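You operate a simulated robot arm through the tools that you are given. There is no shell and no other tool.

Carry out the task below with a simulated robot arm. There is one attempt and no reset: what you move stays moved.

## Task
Couple the fill hose and fill the oil tank to its MAX mark.
Fine: open the inlet valve and switch the pump on to fill; leave the pump off and the valve shut. Where these are worked on the way, their far stop is far enough and under half their travel is too little: inlet valve.

Only the result counts: the job must be done as asked and must still hold three seconds after the hand-in. Knocking over, shifting, dropping, spilling or breaking anything else fails it.

## Robot
A 7-joint arm with a fingered hand, fixed in place. Base frame: the origin is on the floor under the middle of its stand, x ahead of it, y to its left, z up. Lengths are in mm, angles in degrees, forces in N, time in s.
It reaches about 1089 mm from its shoulder. Its first joint turns from -149.0 to 149.0 degrees. Payload 3.5 kg.
Tool frame: the origin (TCP) lies between the finger pads and is the grasp point; the fingertips stand 30 mm ahead of it; z points along the fingers, y is the line along which they close. The gripper opens to 104 mm; its body begins 35 mm behind the TCP. The gripper is a hand of 4 fingers: y runs from the thumb to the fingers, the wrist lies at [-15, -110, -186] in the tool frame.
Orientation is that of the tool frame in the base frame, as [roll, pitch, yaw] about the fixed x, y, z axes, in that order (R = Rz(yaw) Ry(pitch) Rx(roll)). With the fingers straight down and the wrist toward the robot, the tool's x, y and z point along [0, 1, 0], [1, 0, 0] and [0, 0, -1] of the base frame.

## Interface
- The arm moves only by the tool drive_tool. Its argument "plan" is a list of rows, each an object (a shift or turn left out is 0) with "slide": the shift along the tool's x, y, z in mm, a list of three; "angular": the turn, a rotation vector about the tool's x, y, z in degrees, a list of three. In form: [{"slide": [dx, dy, dz], "angular": [rx, ry, rz]}, ...]. A call has 1 to 20 rows; each row is the pose to reach, as a shift and turn from the pose commanded when the call began, along the tool's axes at that moment. Each row takes 0.2 s and may step no farther than 50 mm and 8.6 degrees from the row before; otherwise, the whole call is refused. A pose out of reach is approached as far as the arm can. The call stops where the force on the tool passes 40 N (or 10 N more than at its start, if that is more) or the arm is blocked; 0.2 s more then pass. In this call time passes only in rows, and 0.2 s behind the last. It gives the time, the measured TCP pose, the force on the tool (base axes), the opening and the grip force at its end, in the units of the frame above (readings bear some noise), with the torque about the TCP (base axes, N m) and any sound that the robot's microphone picked up.
- Cameras (640 x 400 px; columns grow to the right, rows downward): "scene" is fixed at [221.5, 501.9, 1323.8]; the picture's right is [-0.34, -0.94, 0.00], its down [-0.55, 0.20, -0.81] and it looks along [0.76, -0.28, -0.58] (base axes); focal length 307 px, centre (320, 200). "wrist" rides on the gripper at [61, -92, -130] in the tool frame; the picture's right is [-0.81, 0.28, -0.52], its down [-0.53, -0.71, 0.46] and it looks along [-0.24, 0.64, 0.72] (tool axes); focal length 275 px, centre (320, 200). There is no depth. A picture from a camera that has moved, and an enlarged one, comes with that camera's place and axes in the base frame and with its lens.
- grab_frame(camera): a new picture of that camera. The clock stands still meanwhile.
- move_column(by): slides the trunk up (or, below 0, down) by that many mm; the arm rides with it, the base frame stays. It gives what a move gives, with no picture.
- set_fingers(index, middle, ring, thumb_bend, thumb_turn): sets how far each is bent, from 0 (flat) to 100 (curled in); at 30 the hand is open as for a grip, at 70 the pads meet at the TCP. One left out holds its place. A second passes; each finger stops where it meets its share of the squeeze, and holds until it gets a number again. It is the only way to open and close the hand. It gives what a move gives, with no picture; readings hold the bend of each and the force on the fingers (four entries, about 0 where the hand has none), thumb and palm. thumb_turn goes from beside the hand (0) to across from the fingers (100), as for a grip.
- close_up(camera, box): a new picture of the part [left, top, right, bottom] of that camera's present view, enlarged. The clock stands still meanwhile.
- close_job(): hands the job in; it is judged then, once.

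Nothing tells you positions but the pictures and the camera data. Unless the task says otherwise, let go and move clear before handing in.

The tools are called after ">>>" as a command line: name --argument value ..., lists and objects as JSON in quotes. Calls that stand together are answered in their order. drive_tool: Moves the arm, as the interface text tells. Its arguments: {"type":"object","properties":{"plan":{"type":"array","items":{"type":"object","properties":{"slide":{"type":"array","items":{"type":"number"}},"angular":{"type":"array","items":{"type":"number"}}}}}},"required":["plan"]} The other tools are called the same way: move_column (by) moves the trunk up or down; set_fingers (index, middle, ring, thumb_bend, thumb_turn) moves the fingers one by one; grab_frame (camera) takes a picture; close_up (camera, box) takes an enlarged picture of a part of a camera's view; close_job () hands the job in.

At the start:

```text
clock: 0.0
tool_pos: [648.7, 71.5, 1115.2]
tcp_rot: [-180.0, -0.1, 90.0]
ft_force: [0.1, 0.3, -0.8]
torque: [0.01, -0.03, 0.0]
opening: 103.9
gripper_force: 0.0
shape: jaw
bend: [30.0, 30.0, 30.0, 30.0, 98.0]
finger forces: [0.0, 0.0, 0.0, 0.1, 0.0, 0.0]
trunk travel left (down, up): [-500.0, 210.0]
```

scene: 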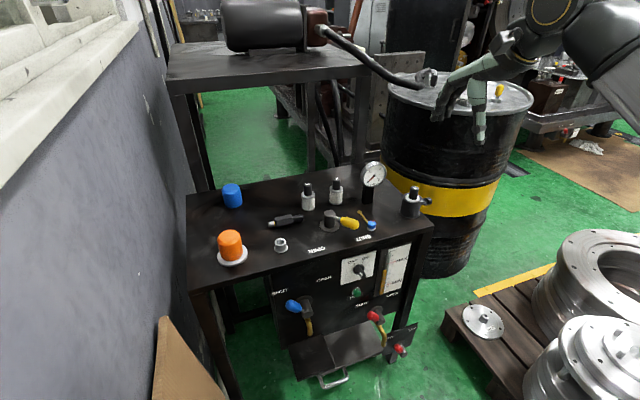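
wrist: 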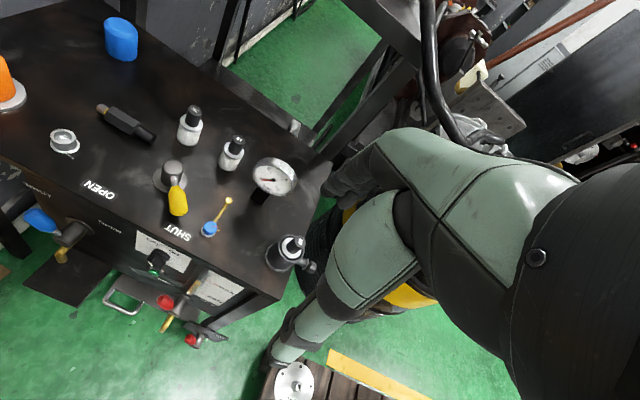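

I see a black bench with several fittings on top (valve with yellow handle, gauge, bottles, a loose hose end/coupling) and a front panel with labels and levers. I'll look closer before moving anything.

>>> close_up --camera "scene" --box '[180, 150, 440, 312]'

>>> close_up --camera "scene" --box '[260, 240, 440, 390]'

>>> close_up --camera "wrist" --box '[0, 80, 340, 290]'

>>> close_up --camera "wrist" --box '[0, 190, 320, 390]'

```text
2.46 times, centred on (310, 231) of scene
camera zoom: at [221.5, 501.9, 1323.8], right [-0.34, -0.94, 0.0], down [-0.55, 0.2, -0.81], along [0.76, -0.28, -0.58], focal length 756 px, centre (345, 124)
```

zoom: 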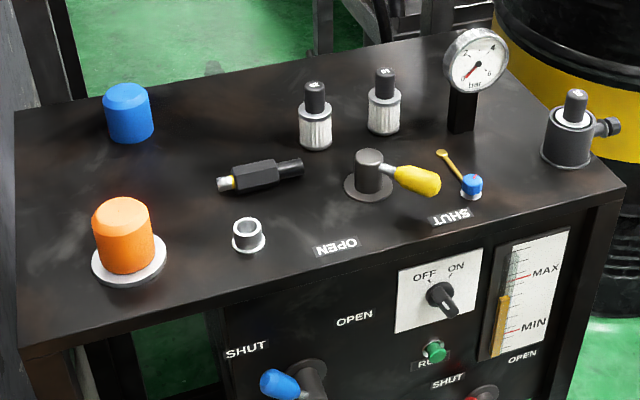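

```text
2.67 times, centred on (350, 315) of scene
camera zoom: at [221.5, 501.9, 1323.8], right [-0.34, -0.94, 0.0], down [-0.55, 0.2, -0.81], along [0.76, -0.28, -0.58], focal length 818 px, centre (240, -107)
```

zoom: 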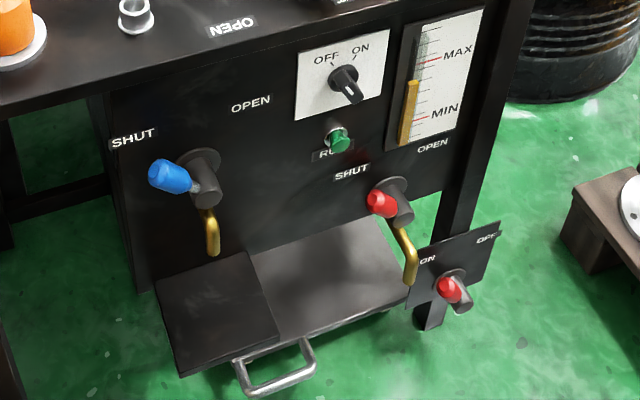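

```text
1.88 times, centred on (170, 185) of wrist
camera zoom: at [558.1, 132.6, 1244.6], right [0.28, -0.81, 0.52], down [-0.71, -0.53, -0.46], along [0.64, -0.24, -0.72], focal length 518 px, centre (602, 228)
```

zoom: 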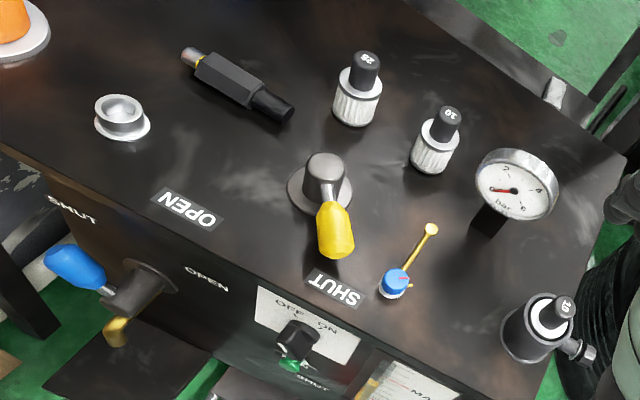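

```text
2.00 times, centred on (160, 290) of wrist
camera zoom: at [558.1, 132.6, 1244.6], right [0.28, -0.81, 0.52], down [-0.71, -0.53, -0.46], along [0.64, -0.24, -0.72], focal length 551 px, centre (640, 20)
```

zoom: 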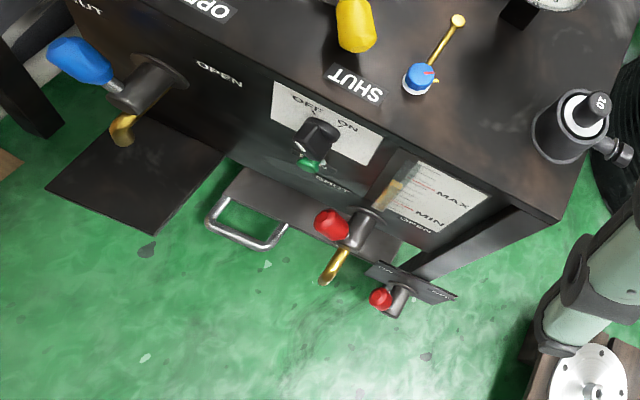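

The bench top is around z≈766 with its front edge at x≈730; the silver port is near (787, 399), the yellow-handled valve axis near (831, 250), and a loose black coupling lies behind it. I'll shift the arm over for a closer view of the port, coupling and panel.

>>> drive_tool --plan '[{"slide": [40, -10, 10]}, {"slide": [80, -20, 20]}, {"slide": [120, -30, 30]}, {"slide": [160, -40, 40]}, {"slide": [200, -50, 50]}, {"slide": [240, -60, 60]}, {"slide": [270, -70, 70]}]'

>>> grab_frame --camera "wrist"

>>> grab_frame --camera "scene"

```text
clock: 1.6
tool_pos: [575.8, 341.9, 1043.1]
tcp_rot: [180.0, 0.1, 90.0]
ft_force: [0.1, -0.6, 0.4]
torque: [0.02, 0.01, -0.02]
opening: 103.9
gripper_force: 0.0
shape: jaw
bend: [30.0, 30.0, 30.0, 30.0, 98.0]
finger forces: [0.0, 0.1, 0.1, 0.0, 0.0, 0.1]
trunk travel left (down, up): [-500.0, 210.0]
```

```text
taken
camera wrist: at [485.5, 403.3, 1173.3], right [0.27, -0.81, 0.52], down [-0.71, -0.53, -0.46], along [0.64, -0.24, -0.72], focal length 275 px, centre (320, 200)
```

wrist: 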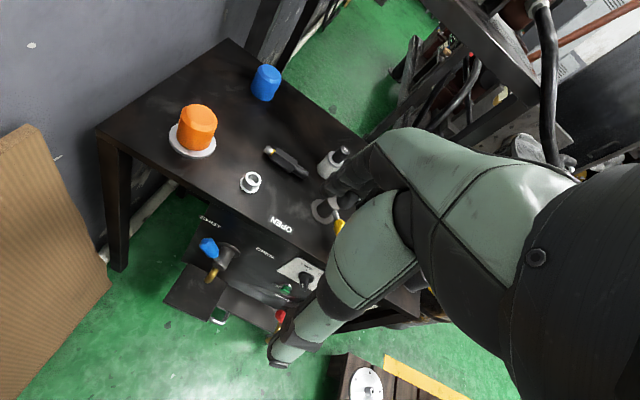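

```text
taken
```

scene: 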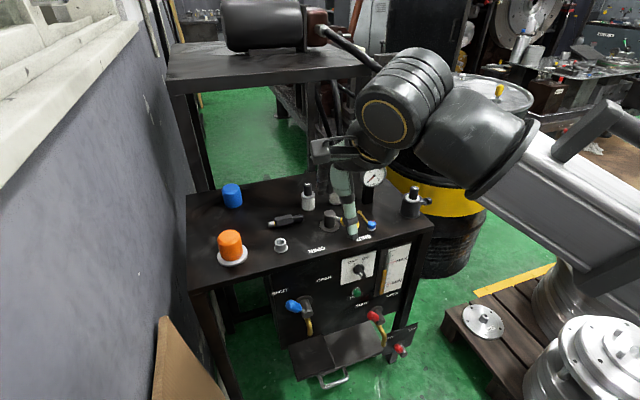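

The hand now hides the right side, but the coupling and port are visible. I'll zoom in on these.

>>> close_up --camera "wrist" --box '[220, 130, 348, 210]'

>>> close_up --camera "wrist" --box '[160, 200, 352, 320]'

>>> close_up --camera "scene" --box '[260, 195, 320, 255]'

>>> close_up --camera "scene" --box '[330, 240, 430, 310]'

>>> close_up --camera "wrist" --box '[160, 50, 320, 170]'

```text
5.00 times, centred on (284, 170) of wrist
camera zoom: at [485.5, 403.3, 1173.3], right [0.27, -0.81, 0.52], down [-0.71, -0.53, -0.46], along [0.64, -0.24, -0.72], focal length 1376 px, centre (500, 350)
```

zoom: 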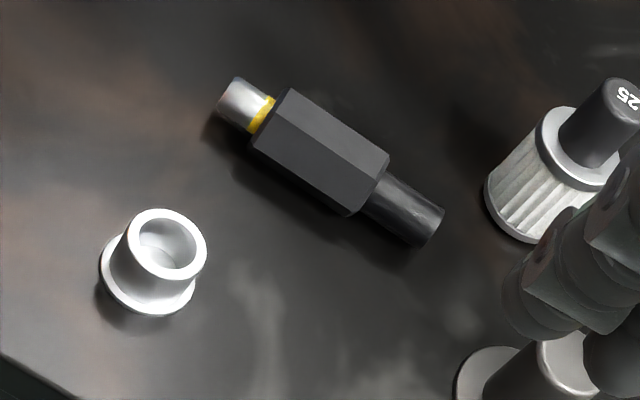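

```text
3.33 times, centred on (256, 260) of wrist
camera zoom: at [485.5, 403.3, 1173.3], right [0.27, -0.81, 0.52], down [-0.71, -0.53, -0.46], along [0.64, -0.24, -0.72], focal length 918 px, centre (533, 0)
```

zoom: 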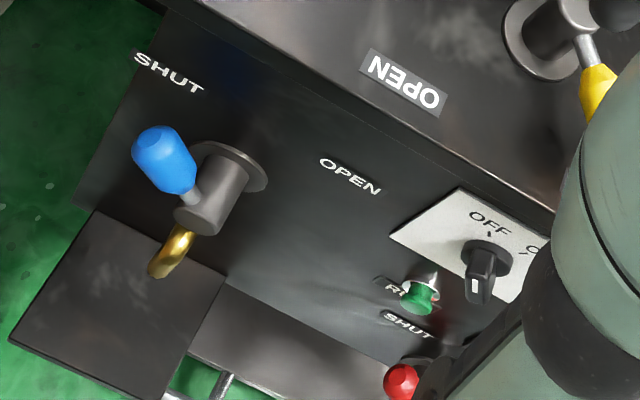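

```text
6.67 times, centred on (290, 225) of scene
camera zoom: at [221.5, 501.9, 1323.8], right [-0.34, -0.94, 0.0], down [-0.55, 0.2, -0.81], along [0.76, -0.28, -0.58], focal length 2046 px, centre (520, 33)
```

zoom: 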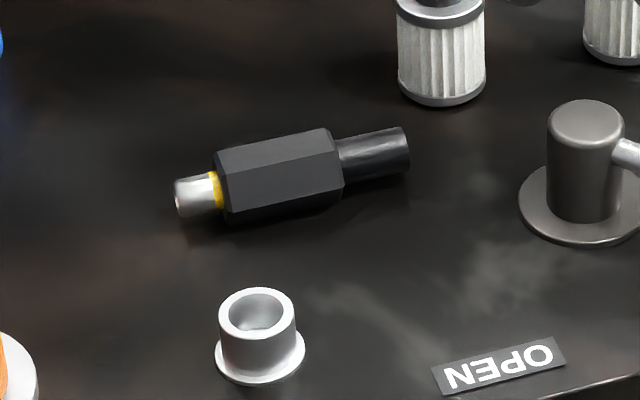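

```text
5.71 times, centred on (380, 275) of scene
camera zoom: at [221.5, 501.9, 1323.8], right [-0.34, -0.94, 0.0], down [-0.55, 0.2, -0.81], along [0.76, -0.28, -0.58], focal length 1754 px, centre (-23, -229)
```

zoom: 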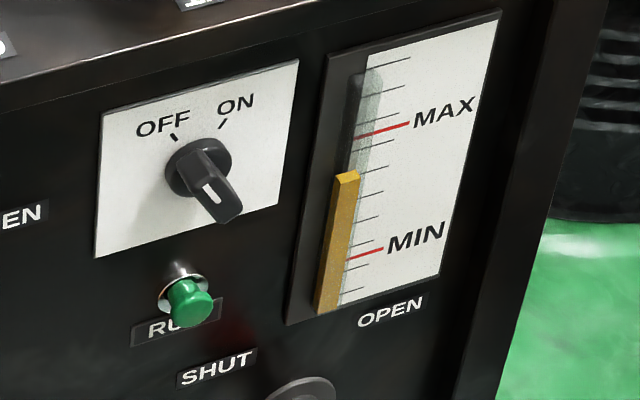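

```text
3.33 times, centred on (240, 110) of wrist
camera zoom: at [485.5, 403.3, 1173.3], right [0.27, -0.81, 0.52], down [-0.71, -0.53, -0.46], along [0.64, -0.24, -0.72], focal length 918 px, centre (587, 500)
```

zoom: 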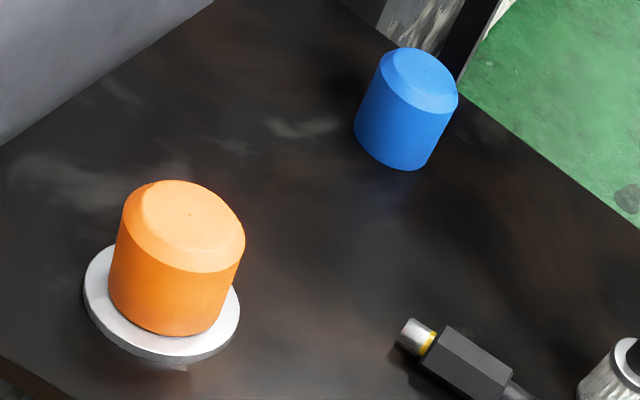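

The coupling lies along base y near x≈865, its silver tip pointing +y; the socket is a vertical silver ring. Next I look closer at the pump selector, the small blue item and the rest of the panel.

>>> close_up --camera "scene" --box '[342, 252, 382, 302]'

>>> close_up --camera "scene" --box '[380, 300, 430, 370]'

>>> close_up --camera "scene" --box '[260, 270, 360, 350]'

>>> close_up --camera "scene" --box '[320, 180, 440, 260]'

```text
8.00 times, centred on (362, 277) of scene
camera zoom: at [221.5, 501.9, 1323.8], right [-0.34, -0.94, 0.0], down [-0.55, 0.2, -0.81], along [0.76, -0.28, -0.58], focal length 2455 px, centre (-16, -416)
```

zoom: 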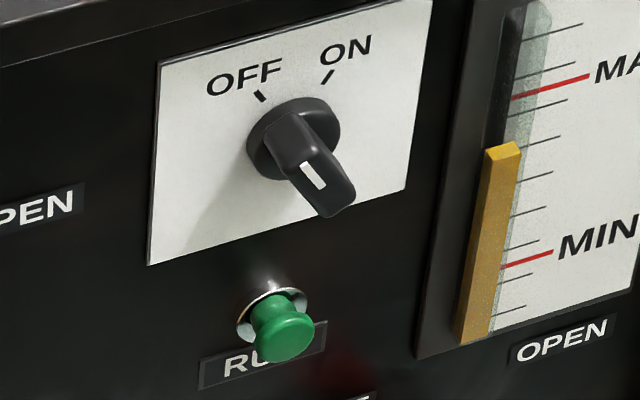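

```text
5.71 times, centred on (405, 335) of scene
camera zoom: at [221.5, 501.9, 1323.8], right [-0.34, -0.94, 0.0], down [-0.55, 0.2, -0.81], along [0.76, -0.28, -0.58], focal length 1754 px, centre (-166, -571)
```

zoom: 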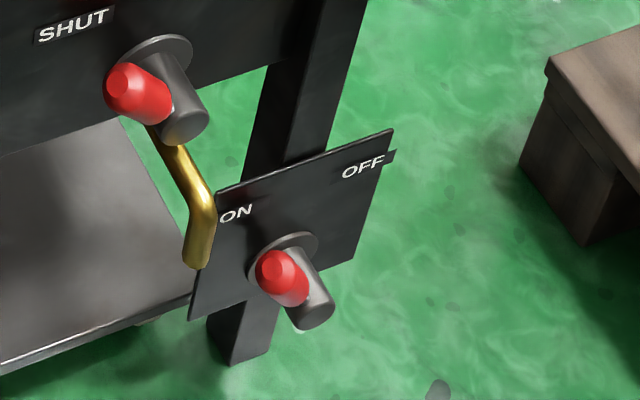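

```text
5.00 times, centred on (310, 310) of scene
camera zoom: at [221.5, 501.9, 1323.8], right [-0.34, -0.94, 0.0], down [-0.55, 0.2, -0.81], along [0.76, -0.28, -0.58], focal length 1535 px, centre (370, -350)
```

zoom: 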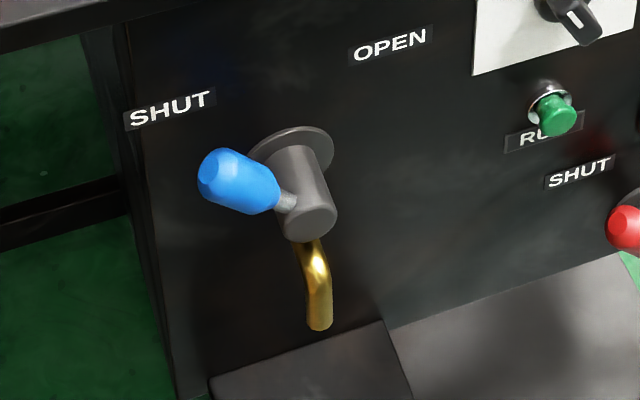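

```text
5.00 times, centred on (380, 220) of scene
camera zoom: at [221.5, 501.9, 1323.8], right [-0.34, -0.94, 0.0], down [-0.55, 0.2, -0.81], along [0.76, -0.28, -0.58], focal length 1535 px, centre (20, 100)
```

zoom: 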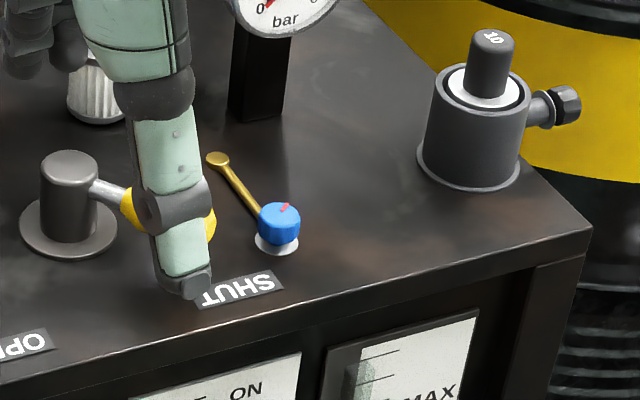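

The selector appears to be at OFF, the isolator at ON, and the yellow valve at SHUT. I'll go over the coupling at about (867, 371) with a partly closed hand.

>>> drive_tool --plan '[{"slide": [5, 45, 15]}, {"slide": [10, 90, 30]}, {"slide": [15, 135, 45]}, {"slide": [20, 180, 60]}, {"slide": [25, 225, 75]}, {"slide": [29, 265, 90]}, {"slide": [29, 291, 100]}]'

>>> set_fingers --index 42 --middle 42 --ring 42 --thumb_bend 42 --thumb_turn 100

>>> grab_frame --camera "wrist"

>>> grab_frame --camera "scene"

```text
clock: 3.2
tool_pos: [871.4, 370.2, 944.6]
tcp_rot: [180.0, 0.0, 90.0]
ft_force: [0.2, -0.7, -0.3]
torque: [0.0, 0.05, 0.0]
opening: 104.0
gripper_force: 0.1
shape: jaw
bend: [30.0, 30.0, 30.0, 30.0, 98.0]
finger forces: [0.0, 0.1, 0.1, 0.1, 0.1, 0.0]
trunk travel left (down, up): [-500.0, 210.0]
```

```text
clock: 4.2
tool_pos: [869.8, 371.8, 945.2]
tcp_rot: [180.0, -0.1, 90.0]
ft_force: [0.1, -0.3, -0.6]
torque: [0.0, -0.01, -0.03]
opening: 73.3
gripper_force: 0.0
shape: fingers
bend: [42.0, 42.0, 42.0, 42.0, 99.0]
finger forces: [0.1, 0.1, 0.0, 0.1, 0.0, 0.0]
trunk travel left (down, up): [-500.0, 210.0]
```

```text
taken
camera wrist: at [779.0, 432.6, 1074.9], right [0.28, -0.81, 0.52], down [-0.71, -0.53, -0.46], along [0.64, -0.24, -0.72], focal length 275 px, centre (320, 200)
```

wrist: 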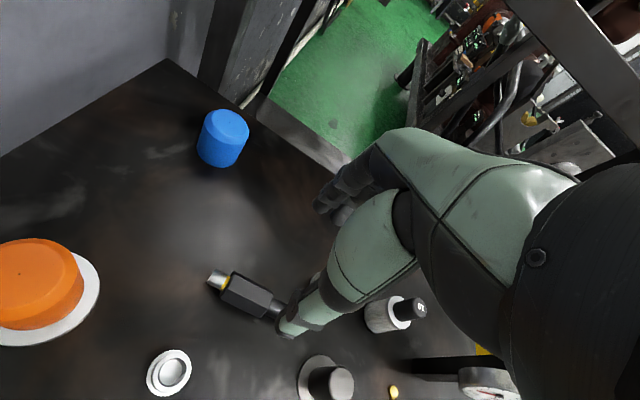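

```text
taken
```

scene: 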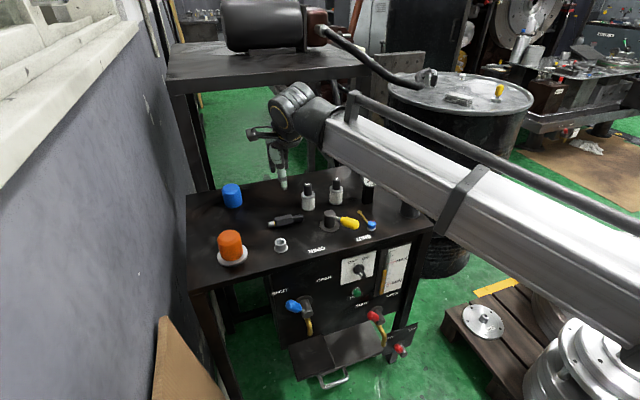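

I'm directly above the coupling's hex body. I'll lower and check alignment partway.

>>> drive_tool --plan '[{"slide": [0, -1, 40]}, {"slide": [0, -1, 80]}, {"slide": [0, -1, 110]}]'

>>> grab_frame --camera "wrist"

>>> close_up --camera "scene" --box '[240, 160, 340, 260]'

```text
clock: 5.0
tool_pos: [867.3, 372.5, 834.4]
tcp_rot: [-179.9, 0.1, 90.1]
ft_force: [0.7, -0.1, 0.2]
torque: [0.01, 0.01, -0.02]
opening: 73.3
gripper_force: 0.0
shape: fingers
bend: [42.0, 42.0, 42.0, 42.0, 99.0]
finger forces: [0.1, 0.0, 0.0, 0.0, 0.0, 0.0]
trunk travel left (down, up): [-500.0, 210.0]
```

```text
taken
camera wrist: at [777.4, 432.6, 963.9], right [0.28, -0.81, 0.52], down [-0.71, -0.53, -0.46], along [0.64, -0.24, -0.72], focal length 275 px, centre (320, 200)
```

wrist: 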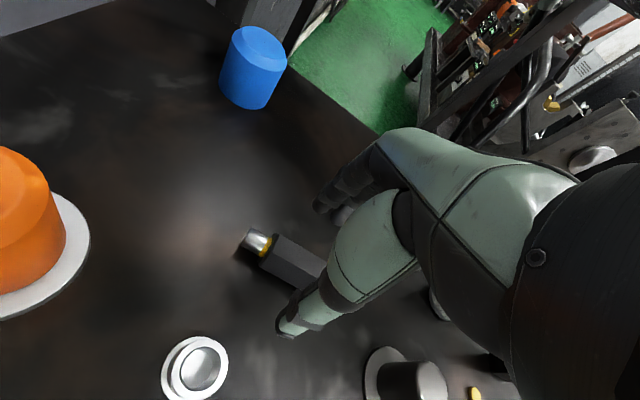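

```text
4.00 times, centred on (290, 210) of scene
camera zoom: at [221.5, 501.9, 1323.8], right [-0.34, -0.94, 0.0], down [-0.55, 0.2, -0.81], along [0.76, -0.28, -0.58], focal length 1228 px, centre (440, 160)
```

zoom: 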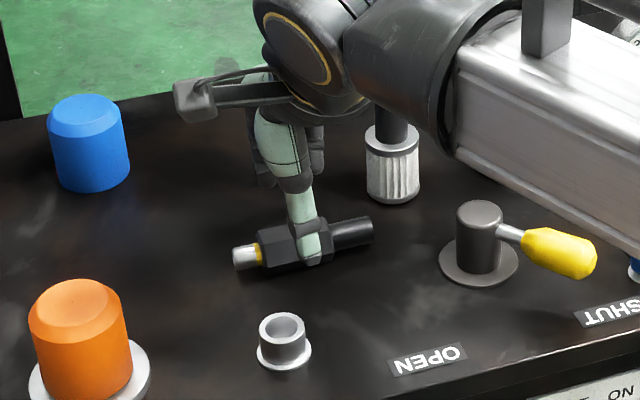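

The thumb and fingers straddle the hex. I'll lower in small steps until just short of the bench.

>>> drive_tool --plan '[{"slide": [0, 0, 8]}, {"slide": [0, 0, 16]}, {"slide": [0, 0, 24]}, {"slide": [0, 0, 30]}]'

>>> grab_frame --camera "wrist"

>>> close_up --camera "scene" --box '[250, 170, 330, 250]'

```text
clock: 6.0
tool_pos: [869.4, 370.5, 803.9]
tcp_rot: [-179.9, 0.1, 90.0]
ft_force: [-0.6, 0.0, 0.1]
torque: [0.03, 0.0, 0.03]
opening: 73.1
gripper_force: 0.1
shape: fingers
bend: [42.0, 42.0, 42.0, 42.0, 99.0]
finger forces: [0.0, 0.1, 0.0, 0.1, 0.0, 0.0]
trunk travel left (down, up): [-500.0, 210.0]
```

```text
taken
camera wrist: at [778.0, 431.5, 934.3], right [0.27, -0.81, 0.52], down [-0.71, -0.53, -0.46], along [0.64, -0.24, -0.72], focal length 275 px, centre (320, 200)
```

wrist: 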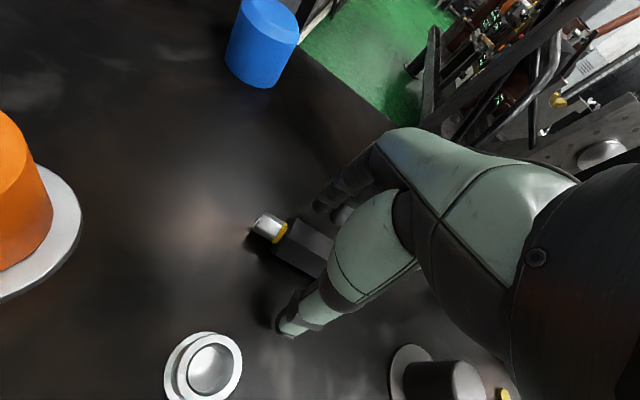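

```text
5.00 times, centred on (290, 210) of scene
camera zoom: at [221.5, 501.9, 1323.8], right [-0.34, -0.94, 0.0], down [-0.55, 0.2, -0.81], along [0.76, -0.28, -0.58], focal length 1535 px, centre (470, 150)
```

zoom: 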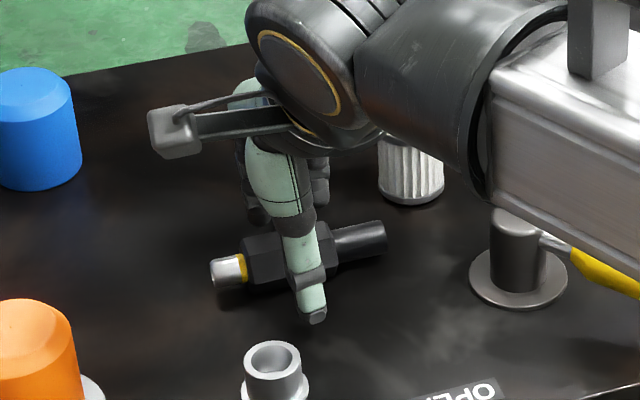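

Straddled well with about 8 mm of clearance to the bench. I'll go down slightly more, then close the hand.

>>> drive_tool --plan '[{"slide": [0, 0, 3]}, {"slide": [0, 0, 6]}]'

>>> set_fingers --index 72 --middle 72 --ring 72 --thumb_bend 72

>>> grab_frame --camera "wrist"

>>> close_up --camera "scene" --box '[250, 170, 330, 250]'

```text
clock: 6.6
tool_pos: [869.9, 371.9, 797.5]
tcp_rot: [180.0, 0.0, 90.0]
ft_force: [0.0, 0.6, -0.3]
torque: [0.01, 0.01, -0.01]
opening: 73.0
gripper_force: 0.0
shape: fingers
bend: [42.0, 42.0, 42.0, 42.0, 99.0]
finger forces: [0.1, 0.1, 0.1, 0.0, 0.0, 0.0]
trunk travel left (down, up): [-500.0, 210.0]
```

```text
clock: 7.6
tool_pos: [869.1, 369.3, 797.2]
tcp_rot: [180.0, 0.0, 90.0]
ft_force: [0.6, -0.6, -0.5]
torque: [0.01, 0.01, -0.03]
opening: 24.9
gripper_force: 15.6
shape: fingers
bend: [71.0, 67.0, 71.0, 58.0, 99.0]
finger forces: [6.7, 4.7, 4.0, 0.1, 15.2, 0.0]
trunk travel left (down, up): [-500.0, 210.0]
```

```text
taken
camera wrist: at [778.0, 431.7, 927.9], right [0.28, -0.81, 0.52], down [-0.71, -0.53, -0.46], along [0.64, -0.24, -0.72], focal length 275 px, centre (320, 200)
```

wrist: 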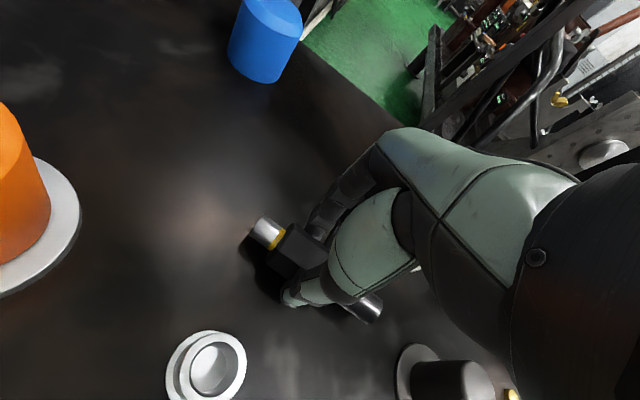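

```text
5.00 times, centred on (290, 210) of scene
camera zoom: at [221.5, 501.9, 1323.8], right [-0.34, -0.94, 0.0], down [-0.55, 0.2, -0.81], along [0.76, -0.28, -0.58], focal length 1535 px, centre (470, 150)
```

zoom: 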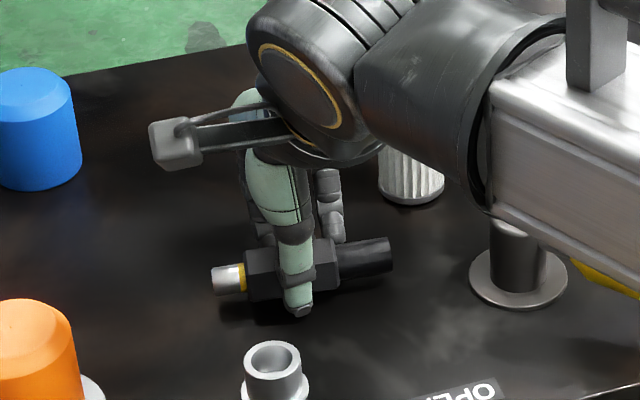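

The coupling is gripped with about 15 N. I'll lift it straight up and check that it holds.

>>> drive_tool --plan '[{"slide": [0, 0, -15]}, {"slide": [0, 0, -40]}, {"slide": [0, 0, -75]}, {"slide": [0, -20, -110]}, {"slide": [0, -50, -140]}, {"slide": [0, -80, -160]}]'

>>> grab_frame --camera "wrist"

>>> close_up --camera "scene" --box '[220, 130, 380, 260]'

```text
clock: 9.0
tool_pos: [789.3, 369.8, 957.2]
tcp_rot: [179.9, 0.1, 90.0]
ft_force: [0.1, 0.7, 0.0]
torque: [-0.02, 0.02, -0.01]
opening: 24.8
gripper_force: 15.1
shape: fingers
bend: [71.0, 67.0, 71.0, 58.0, 99.0]
finger forces: [6.8, 4.7, 3.7, 0.0, 14.7, 0.1]
trunk travel left (down, up): [-500.0, 210.0]
```

```text
taken
camera wrist: at [698.8, 430.8, 1087.5], right [0.28, -0.81, 0.52], down [-0.71, -0.53, -0.46], along [0.64, -0.24, -0.72], focal length 275 px, centre (320, 200)
```

wrist: 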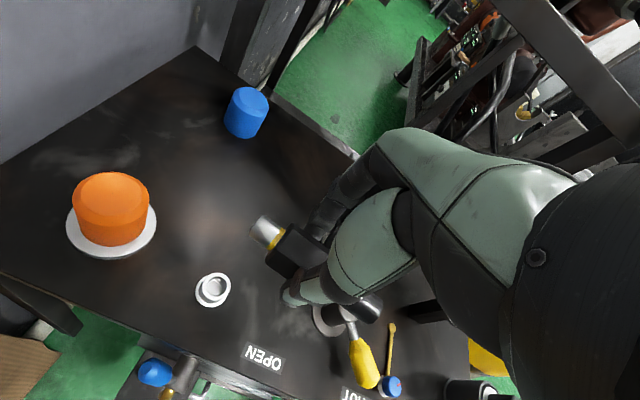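

```text
3.08 times, centred on (300, 195) of scene
camera zoom: at [221.5, 501.9, 1323.8], right [-0.34, -0.94, 0.0], down [-0.55, 0.2, -0.81], along [0.76, -0.28, -0.58], focal length 944 px, centre (382, 215)
```

zoom: 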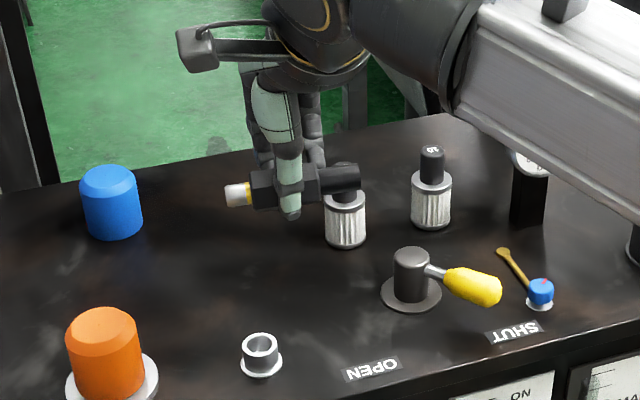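

The coupling is held firmly and is light. I'll now turn the hand so the silver tip points down and the hand approaches from the robot side (a 120° turn about the tool's [1,1,1] axis), half first.

>>> drive_tool --plan '[{"angular": [-4.94, -4.94, -4.94]}, {"angular": [-9.88, -9.88, -9.88]}, {"angular": [-14.82, -14.82, -14.82]}, {"angular": [-19.76, -19.76, -19.76]}, {"angular": [-24.7, -24.7, -24.7]}, {"angular": [-29.64, -29.64, -29.64]}, {"angular": [-34.64, -34.64, -34.64]}]'

>>> grab_frame --camera "wrist"

>>> grab_frame --camera "scene"

```text
refused: row 7 steps farther than a row can; nothing moved
```

```text
taken
camera wrist: at [698.8, 430.8, 1087.5], right [0.28, -0.81, 0.52], down [-0.71, -0.53, -0.46], along [0.64, -0.24, -0.72], focal length 275 px, centre (320, 200)
```

wrist: 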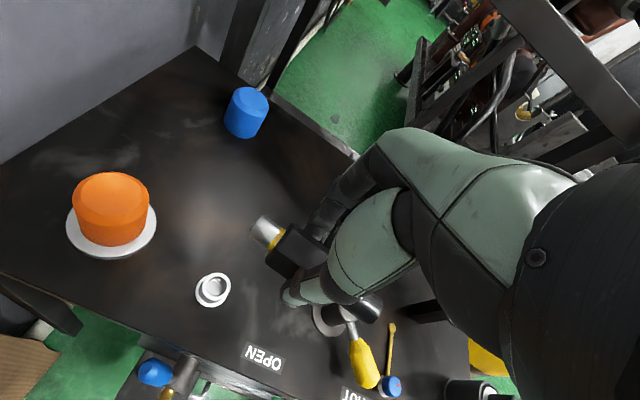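

```text
taken
```

scene: 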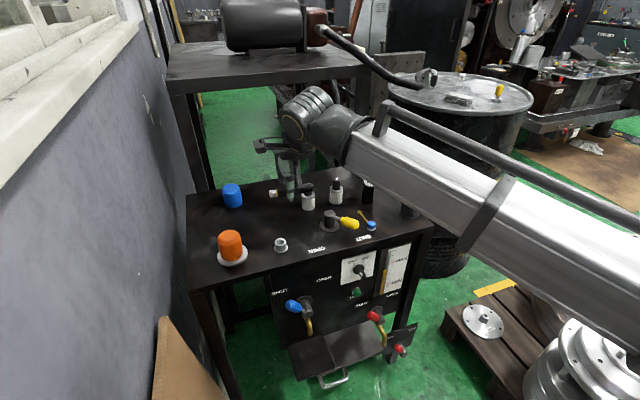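

The move was refused because one row's step was slightly too big; nothing moved. I repeat it with even, smaller steps.

>>> drive_tool --plan '[{"angular": [-4.8, -4.8, -4.8]}, {"angular": [-9.6, -9.6, -9.6]}, {"angular": [-14.4, -14.4, -14.4]}, {"angular": [-19.2, -19.2, -19.2]}, {"angular": [-24, -24, -24]}, {"angular": [-28.8, -28.8, -28.8]}, {"angular": [-33.6, -33.6, -33.6]}]'

>>> grab_frame --camera "wrist"

>>> grab_frame --camera "scene"

```text
clock: 10.6
tool_pos: [788.9, 370.1, 959.4]
tcp_rot: [153.9, 40.5, 115.8]
ft_force: [0.0, -0.4, -1.1]
torque: [-0.02, -0.01, -0.03]
opening: 25.0
gripper_force: 14.3
shape: fingers
bend: [71.0, 67.0, 71.0, 58.0, 99.0]
finger forces: [6.4, 4.4, 3.4, 0.0, 14.3, 0.1]
trunk travel left (down, up): [-500.0, 210.0]
```

```text
taken
camera wrist: at [621.7, 395.9, 977.5], right [0.12, -0.2, 0.97], down [-0.01, -0.98, -0.2], along [0.99, 0.01, -0.12], focal length 275 px, centre (320, 200)
```

wrist: 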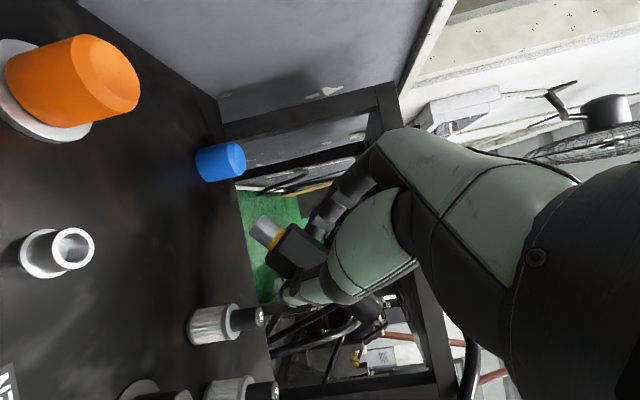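

```text
taken
```

scene: 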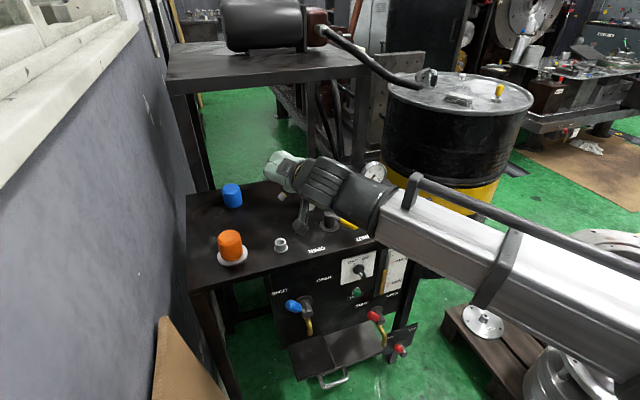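

The turn goes well. I'll do the remaining ~62°.

>>> drive_tool --plan '[{"angular": [-4.46, -4.46, -4.46]}, {"angular": [-8.92, -8.92, -8.92]}, {"angular": [-13.38, -13.38, -13.38]}, {"angular": [-17.84, -17.84, -17.84]}, {"angular": [-22.3, -22.3, -22.3]}, {"angular": [-26.76, -26.76, -26.76]}, {"angular": [-31.22, -31.22, -31.22]}, {"angular": [-35.68, -35.68, -35.68]}]'

>>> grab_frame --camera "wrist"

>>> grab_frame --camera "scene"

```text
clock: 12.4
tool_pos: [787.5, 370.4, 958.3]
tcp_rot: [-44.2, 89.8, -44.1]
ft_force: [0.0, 0.0, -1.1]
torque: [0.0, -0.01, -0.02]
opening: 24.4
gripper_force: 13.7
shape: fingers
bend: [71.0, 67.0, 71.0, 59.0, 99.0]
finger forces: [6.3, 4.4, 3.2, 0.0, 13.8, 0.1]
trunk travel left (down, up): [-500.0, 210.0]
```

```text
taken
camera wrist: at [659.5, 278.0, 896.8], right [-0.52, 0.28, 0.81], down [0.46, -0.71, 0.53], along [0.72, 0.65, 0.24], focal length 275 px, centre (320, 200)
```

wrist: 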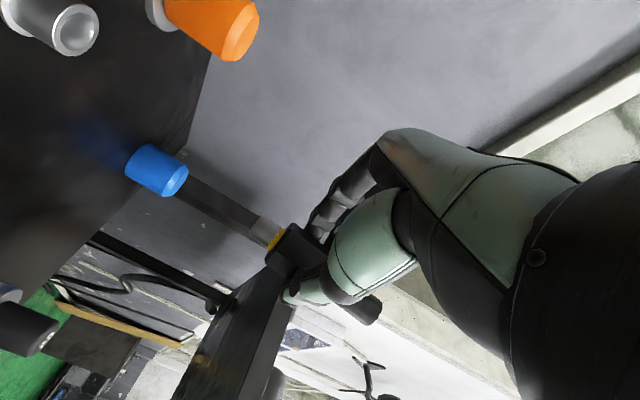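

```text
taken
```

scene: 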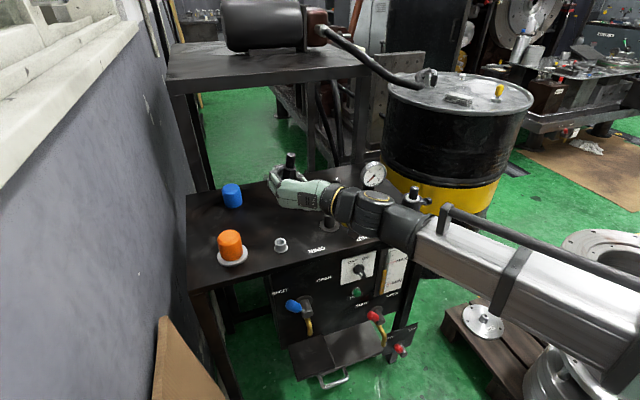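

The tip should now point straight down with the hand reaching along +x. I'll zoom in to check where the tip is relative to the hand.

>>> close_up --camera "scene" --box '[250, 140, 350, 240]'

>>> close_up --camera "wrist" --box '[220, 170, 400, 340]'

```text
4.00 times, centred on (300, 190) of scene
camera zoom: at [221.5, 501.9, 1323.8], right [-0.34, -0.94, 0.0], down [-0.55, 0.2, -0.81], along [0.76, -0.28, -0.58], focal length 1228 px, centre (400, 240)
```

zoom: 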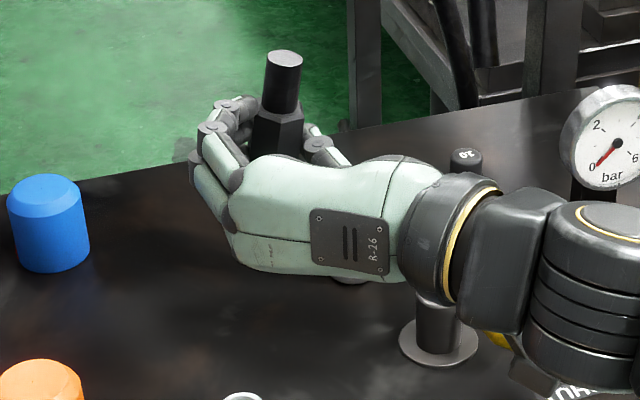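

```text
2.35 times, centred on (310, 255) of wrist
camera zoom: at [659.5, 278.0, 896.8], right [-0.52, 0.28, 0.81], down [0.46, -0.71, 0.53], along [0.72, 0.65, 0.24], focal length 648 px, centre (344, 71)
```

zoom: 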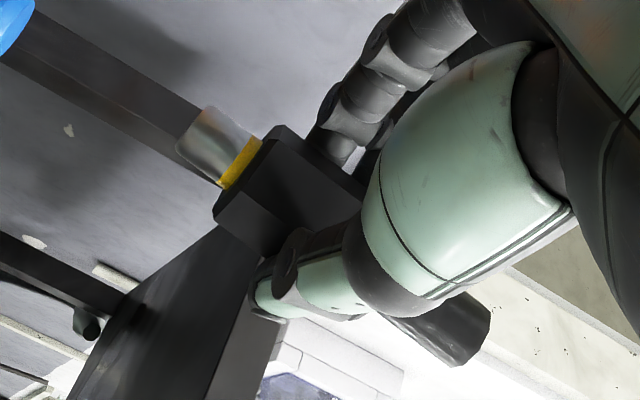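

The coupling leans about 7.5° toward the thumb side in the grip; its axis is roughly 15 mm ahead of and 10 mm thumb-side of the TCP. I'll correct the tilt and move over the socket (≈(789, 400), top z≈783), staying above it.

>>> drive_tool --plan '[{"slide": [10, 10, -4], "angular": [0, 0, -2.5]}, {"slide": [20, 20, -8], "angular": [0, 0, -5]}, {"slide": [30, 30, -12], "angular": [0, 0, -7.5]}, {"slide": [50, 41, -14.5], "angular": [0, 0, -7.5]}, {"slide": [60, 41, -14.5], "angular": [0, 0, -7.5]}]'

>>> grab_frame --camera "wrist"

>>> close_up --camera "scene" --box '[220, 160, 340, 260]'

```text
clock: 13.6
tool_pos: [774.8, 411.2, 898.7]
tcp_rot: [-89.7, 82.5, -89.8]
ft_force: [0.8, 0.2, -0.4]
torque: [-0.01, -0.03, -0.01]
opening: 24.4
gripper_force: 13.9
shape: fingers
bend: [71.0, 67.0, 71.0, 59.0, 99.0]
finger forces: [6.3, 4.4, 3.3, 0.0, 13.7, 0.1]
trunk travel left (down, up): [-500.0, 210.0]
```

```text
taken
camera wrist: at [645.7, 312.7, 849.2], right [-0.52, 0.38, 0.77], down [0.46, -0.64, 0.62], along [0.72, 0.67, 0.16], focal length 275 px, centre (320, 200)
```

wrist: 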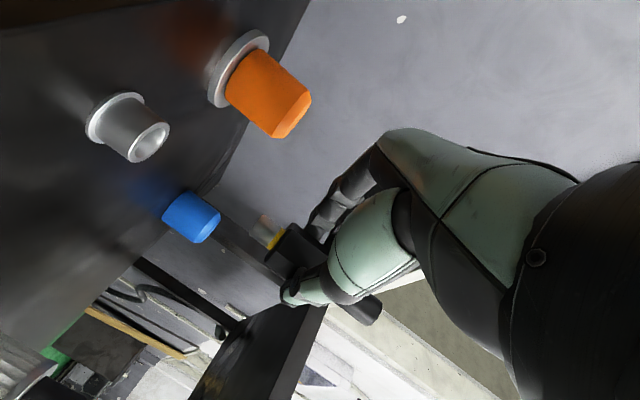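

```text
4.00 times, centred on (280, 210) of scene
camera zoom: at [221.5, 501.9, 1323.8], right [-0.34, -0.94, 0.0], down [-0.55, 0.2, -0.81], along [0.76, -0.28, -0.58], focal length 1228 px, centre (480, 160)
```

zoom: 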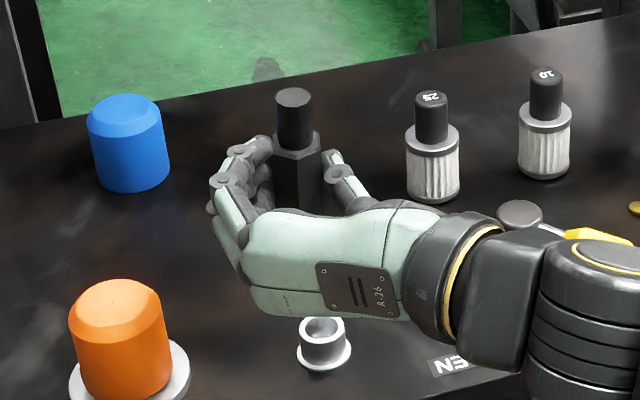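

The coupling now looks vertical, over the socket. I'll zoom in to measure the tip and socket more precisely.

>>> close_up --camera "wrist" --box '[70, 80, 198, 160]'

>>> close_up --camera "wrist" --box '[230, 200, 390, 340]'

>>> close_up --camera "scene" --box '[255, 175, 319, 215]'

>>> close_up --camera "scene" --box '[255, 225, 319, 265]'

```text
5.00 times, centred on (134, 120) of wrist
camera zoom: at [645.7, 312.7, 849.2], right [-0.52, 0.38, 0.77], down [0.46, -0.64, 0.62], along [0.72, 0.67, 0.16], focal length 1376 px, centre (1250, 600)
```

zoom: 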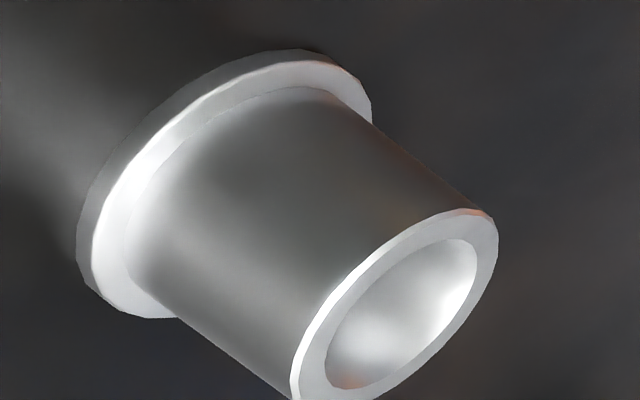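

```text
2.86 times, centred on (310, 270) of wrist
camera zoom: at [645.7, 312.7, 849.2], right [-0.52, 0.38, 0.77], down [0.46, -0.64, 0.62], along [0.72, 0.67, 0.16], focal length 786 px, centre (349, 0)
```

zoom: 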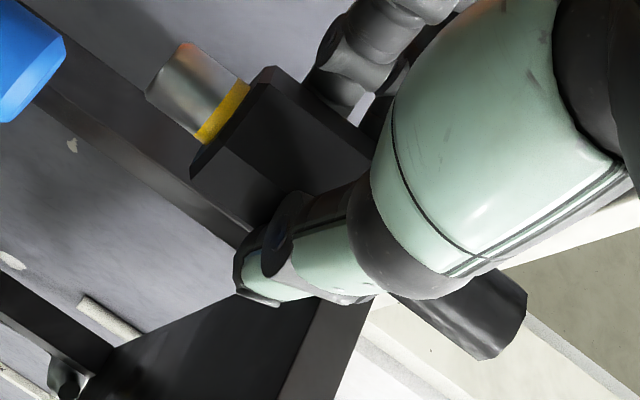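

```text
10.00 times, centred on (287, 195) of scene
camera zoom: at [221.5, 501.9, 1323.8], right [-0.34, -0.94, 0.0], down [-0.55, 0.2, -0.81], along [0.76, -0.28, -0.58], focal length 3069 px, centre (650, 250)
```

zoom: 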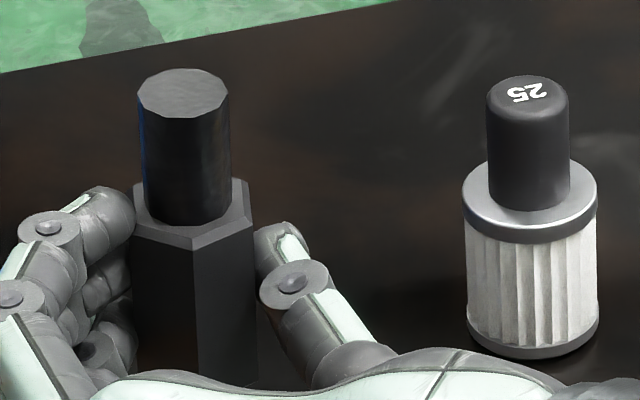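

```text
10.00 times, centred on (287, 245) of scene
camera zoom: at [221.5, 501.9, 1323.8], right [-0.34, -0.94, 0.0], down [-0.55, 0.2, -0.81], along [0.76, -0.28, -0.58], focal length 3069 px, centre (650, -250)
```

zoom: 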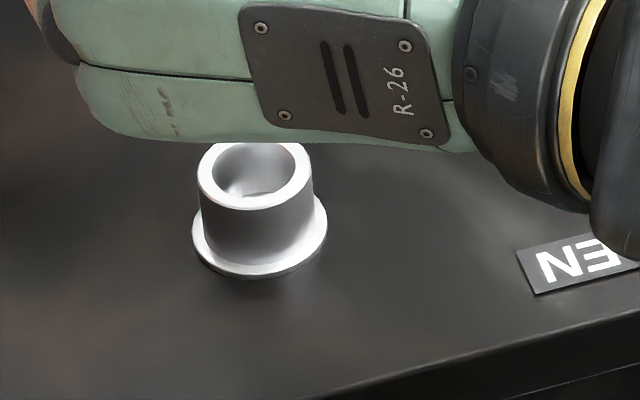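

The coupling still leans ~3° (tail toward −x, −y). I estimate the socket at (790, 400, top 780.5) and the tip about (+17, −12, −44) from the TCP. I'll trim the tilt and lower to a few mm above the ring.

>>> drive_tool --plan '[{"slide": [0, 1.3, -1.8], "angular": [0, 2.5, -2]}, {"slide": [20, 3, -1.8], "angular": [0, 2.5, -2]}, {"slide": [40, 6, -1.8], "angular": [0, 2.5, -2]}, {"slide": [54, 8.3, -1.8], "angular": [0, 2.5, -2]}]'

>>> grab_frame --camera "wrist"

>>> close_up --camera "scene" --box '[250, 190, 330, 260]'

```text
clock: 14.6
tool_pos: [773.2, 412.8, 843.9]
tcp_rot: [-104.5, 80.2, -104.6]
ft_force: [0.8, 0.2, -0.8]
torque: [0.02, 0.01, 0.0]
opening: 24.4
gripper_force: 13.7
shape: fingers
bend: [71.0, 67.0, 71.0, 59.0, 99.0]
finger forces: [6.3, 4.4, 3.2, 0.0, 13.6, 0.0]
trunk travel left (down, up): [-500.0, 210.0]
```

```text
taken
camera wrist: at [641.0, 313.4, 803.4], right [-0.48, 0.41, 0.78], down [0.48, -0.62, 0.62], along [0.73, 0.67, 0.1], focal length 275 px, centre (320, 200)
```

wrist: 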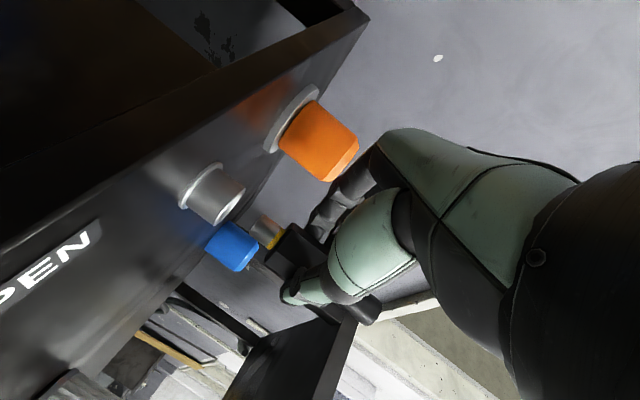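

```text
5.71 times, centred on (290, 225) of scene
camera zoom: at [221.5, 501.9, 1323.8], right [-0.34, -0.94, 0.0], down [-0.55, 0.2, -0.81], along [0.76, -0.28, -0.58], focal length 1754 px, centre (491, 57)
```

zoom: 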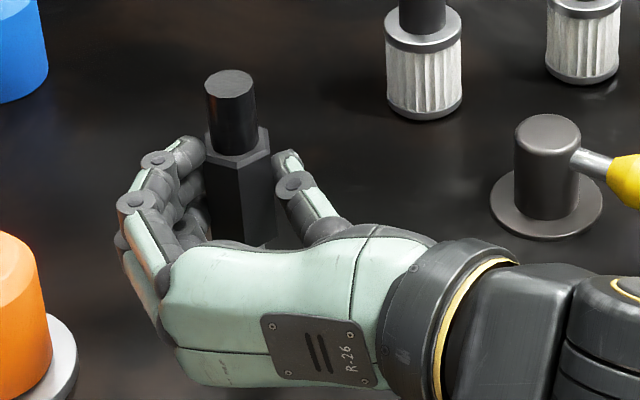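

>>> close_up --camera "wrist" --box '[170, 140, 330, 260]'

>>> close_up --camera "scene" --box '[262, 192, 312, 242]'

```text
3.33 times, centred on (250, 200) of wrist
camera zoom: at [641.0, 313.4, 803.4], right [-0.48, 0.41, 0.78], down [0.48, -0.62, 0.62], along [0.73, 0.67, 0.1], focal length 918 px, centre (553, 200)
```

zoom: 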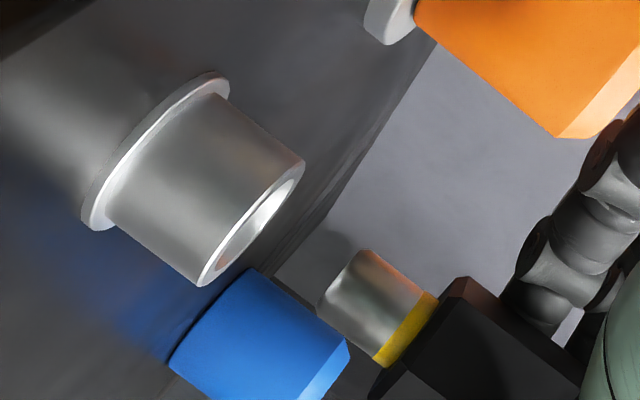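

```text
8.00 times, centred on (287, 217) of scene
camera zoom: at [221.5, 501.9, 1323.8], right [-0.34, -0.94, 0.0], down [-0.55, 0.2, -0.81], along [0.76, -0.28, -0.58], focal length 2455 px, centre (584, 64)
```

zoom: 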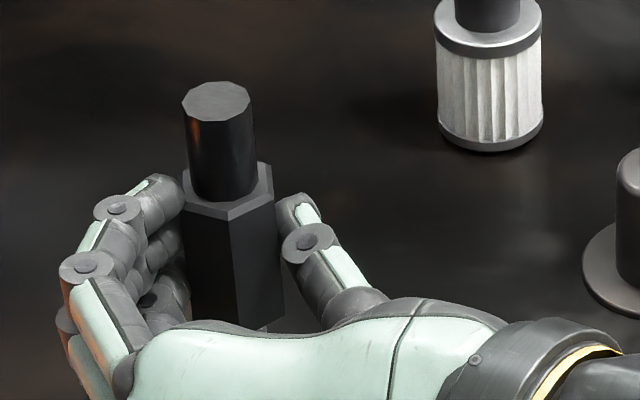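

The coupling is now vertical within about 1°. Comparing both cameras, the tip is offset from the socket axis by about (+4, +6) mm, so I'll shift by (−4, −5.8) and lower until just above the ring.

>>> drive_tool --plan '[{"slide": [1.1, -5.7, -4]}, {"slide": [8, -4.5, -3.7]}, {"slide": [13, -3.7, -3.4]}]'

>>> close_up --camera "wrist" --box '[170, 140, 330, 260]'

>>> close_up --camera "scene" --box '[262, 192, 312, 242]'

```text
clock: 15.4
tool_pos: [769.1, 406.0, 832.6]
tcp_rot: [-105.2, 80.1, -105.4]
ft_force: [-0.2, -0.4, -0.4]
torque: [-0.01, 0.02, 0.0]
opening: 24.5
gripper_force: 13.0
shape: fingers
bend: [71.0, 67.0, 71.0, 59.0, 99.0]
finger forces: [6.3, 4.4, 3.3, 0.1, 13.5, 0.0]
trunk travel left (down, up): [-500.0, 210.0]
```

```text
3.33 times, centred on (250, 200) of wrist
camera zoom: at [636.4, 306.7, 792.4], right [-0.48, 0.41, 0.78], down [0.48, -0.62, 0.62], along [0.73, 0.67, 0.1], focal length 918 px, centre (553, 200)
```

zoom: 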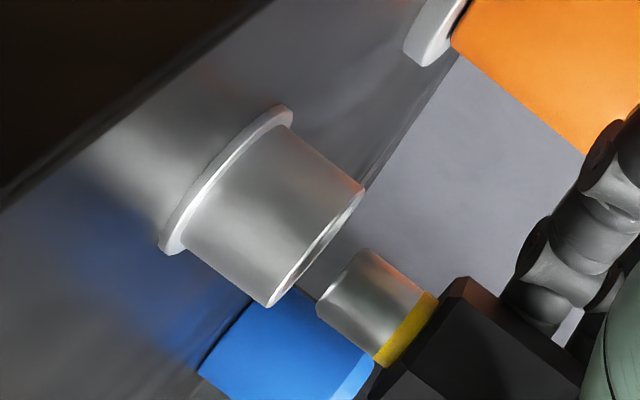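

```text
8.00 times, centred on (287, 217) of scene
camera zoom: at [221.5, 501.9, 1323.8], right [-0.34, -0.94, 0.0], down [-0.55, 0.2, -0.81], along [0.76, -0.28, -0.58], focal length 2455 px, centre (584, 64)
```

zoom: 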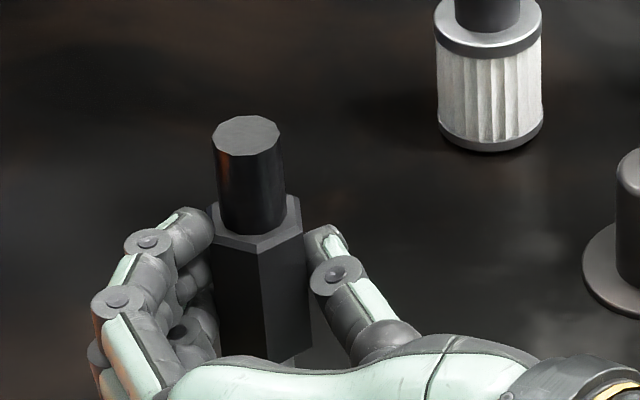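

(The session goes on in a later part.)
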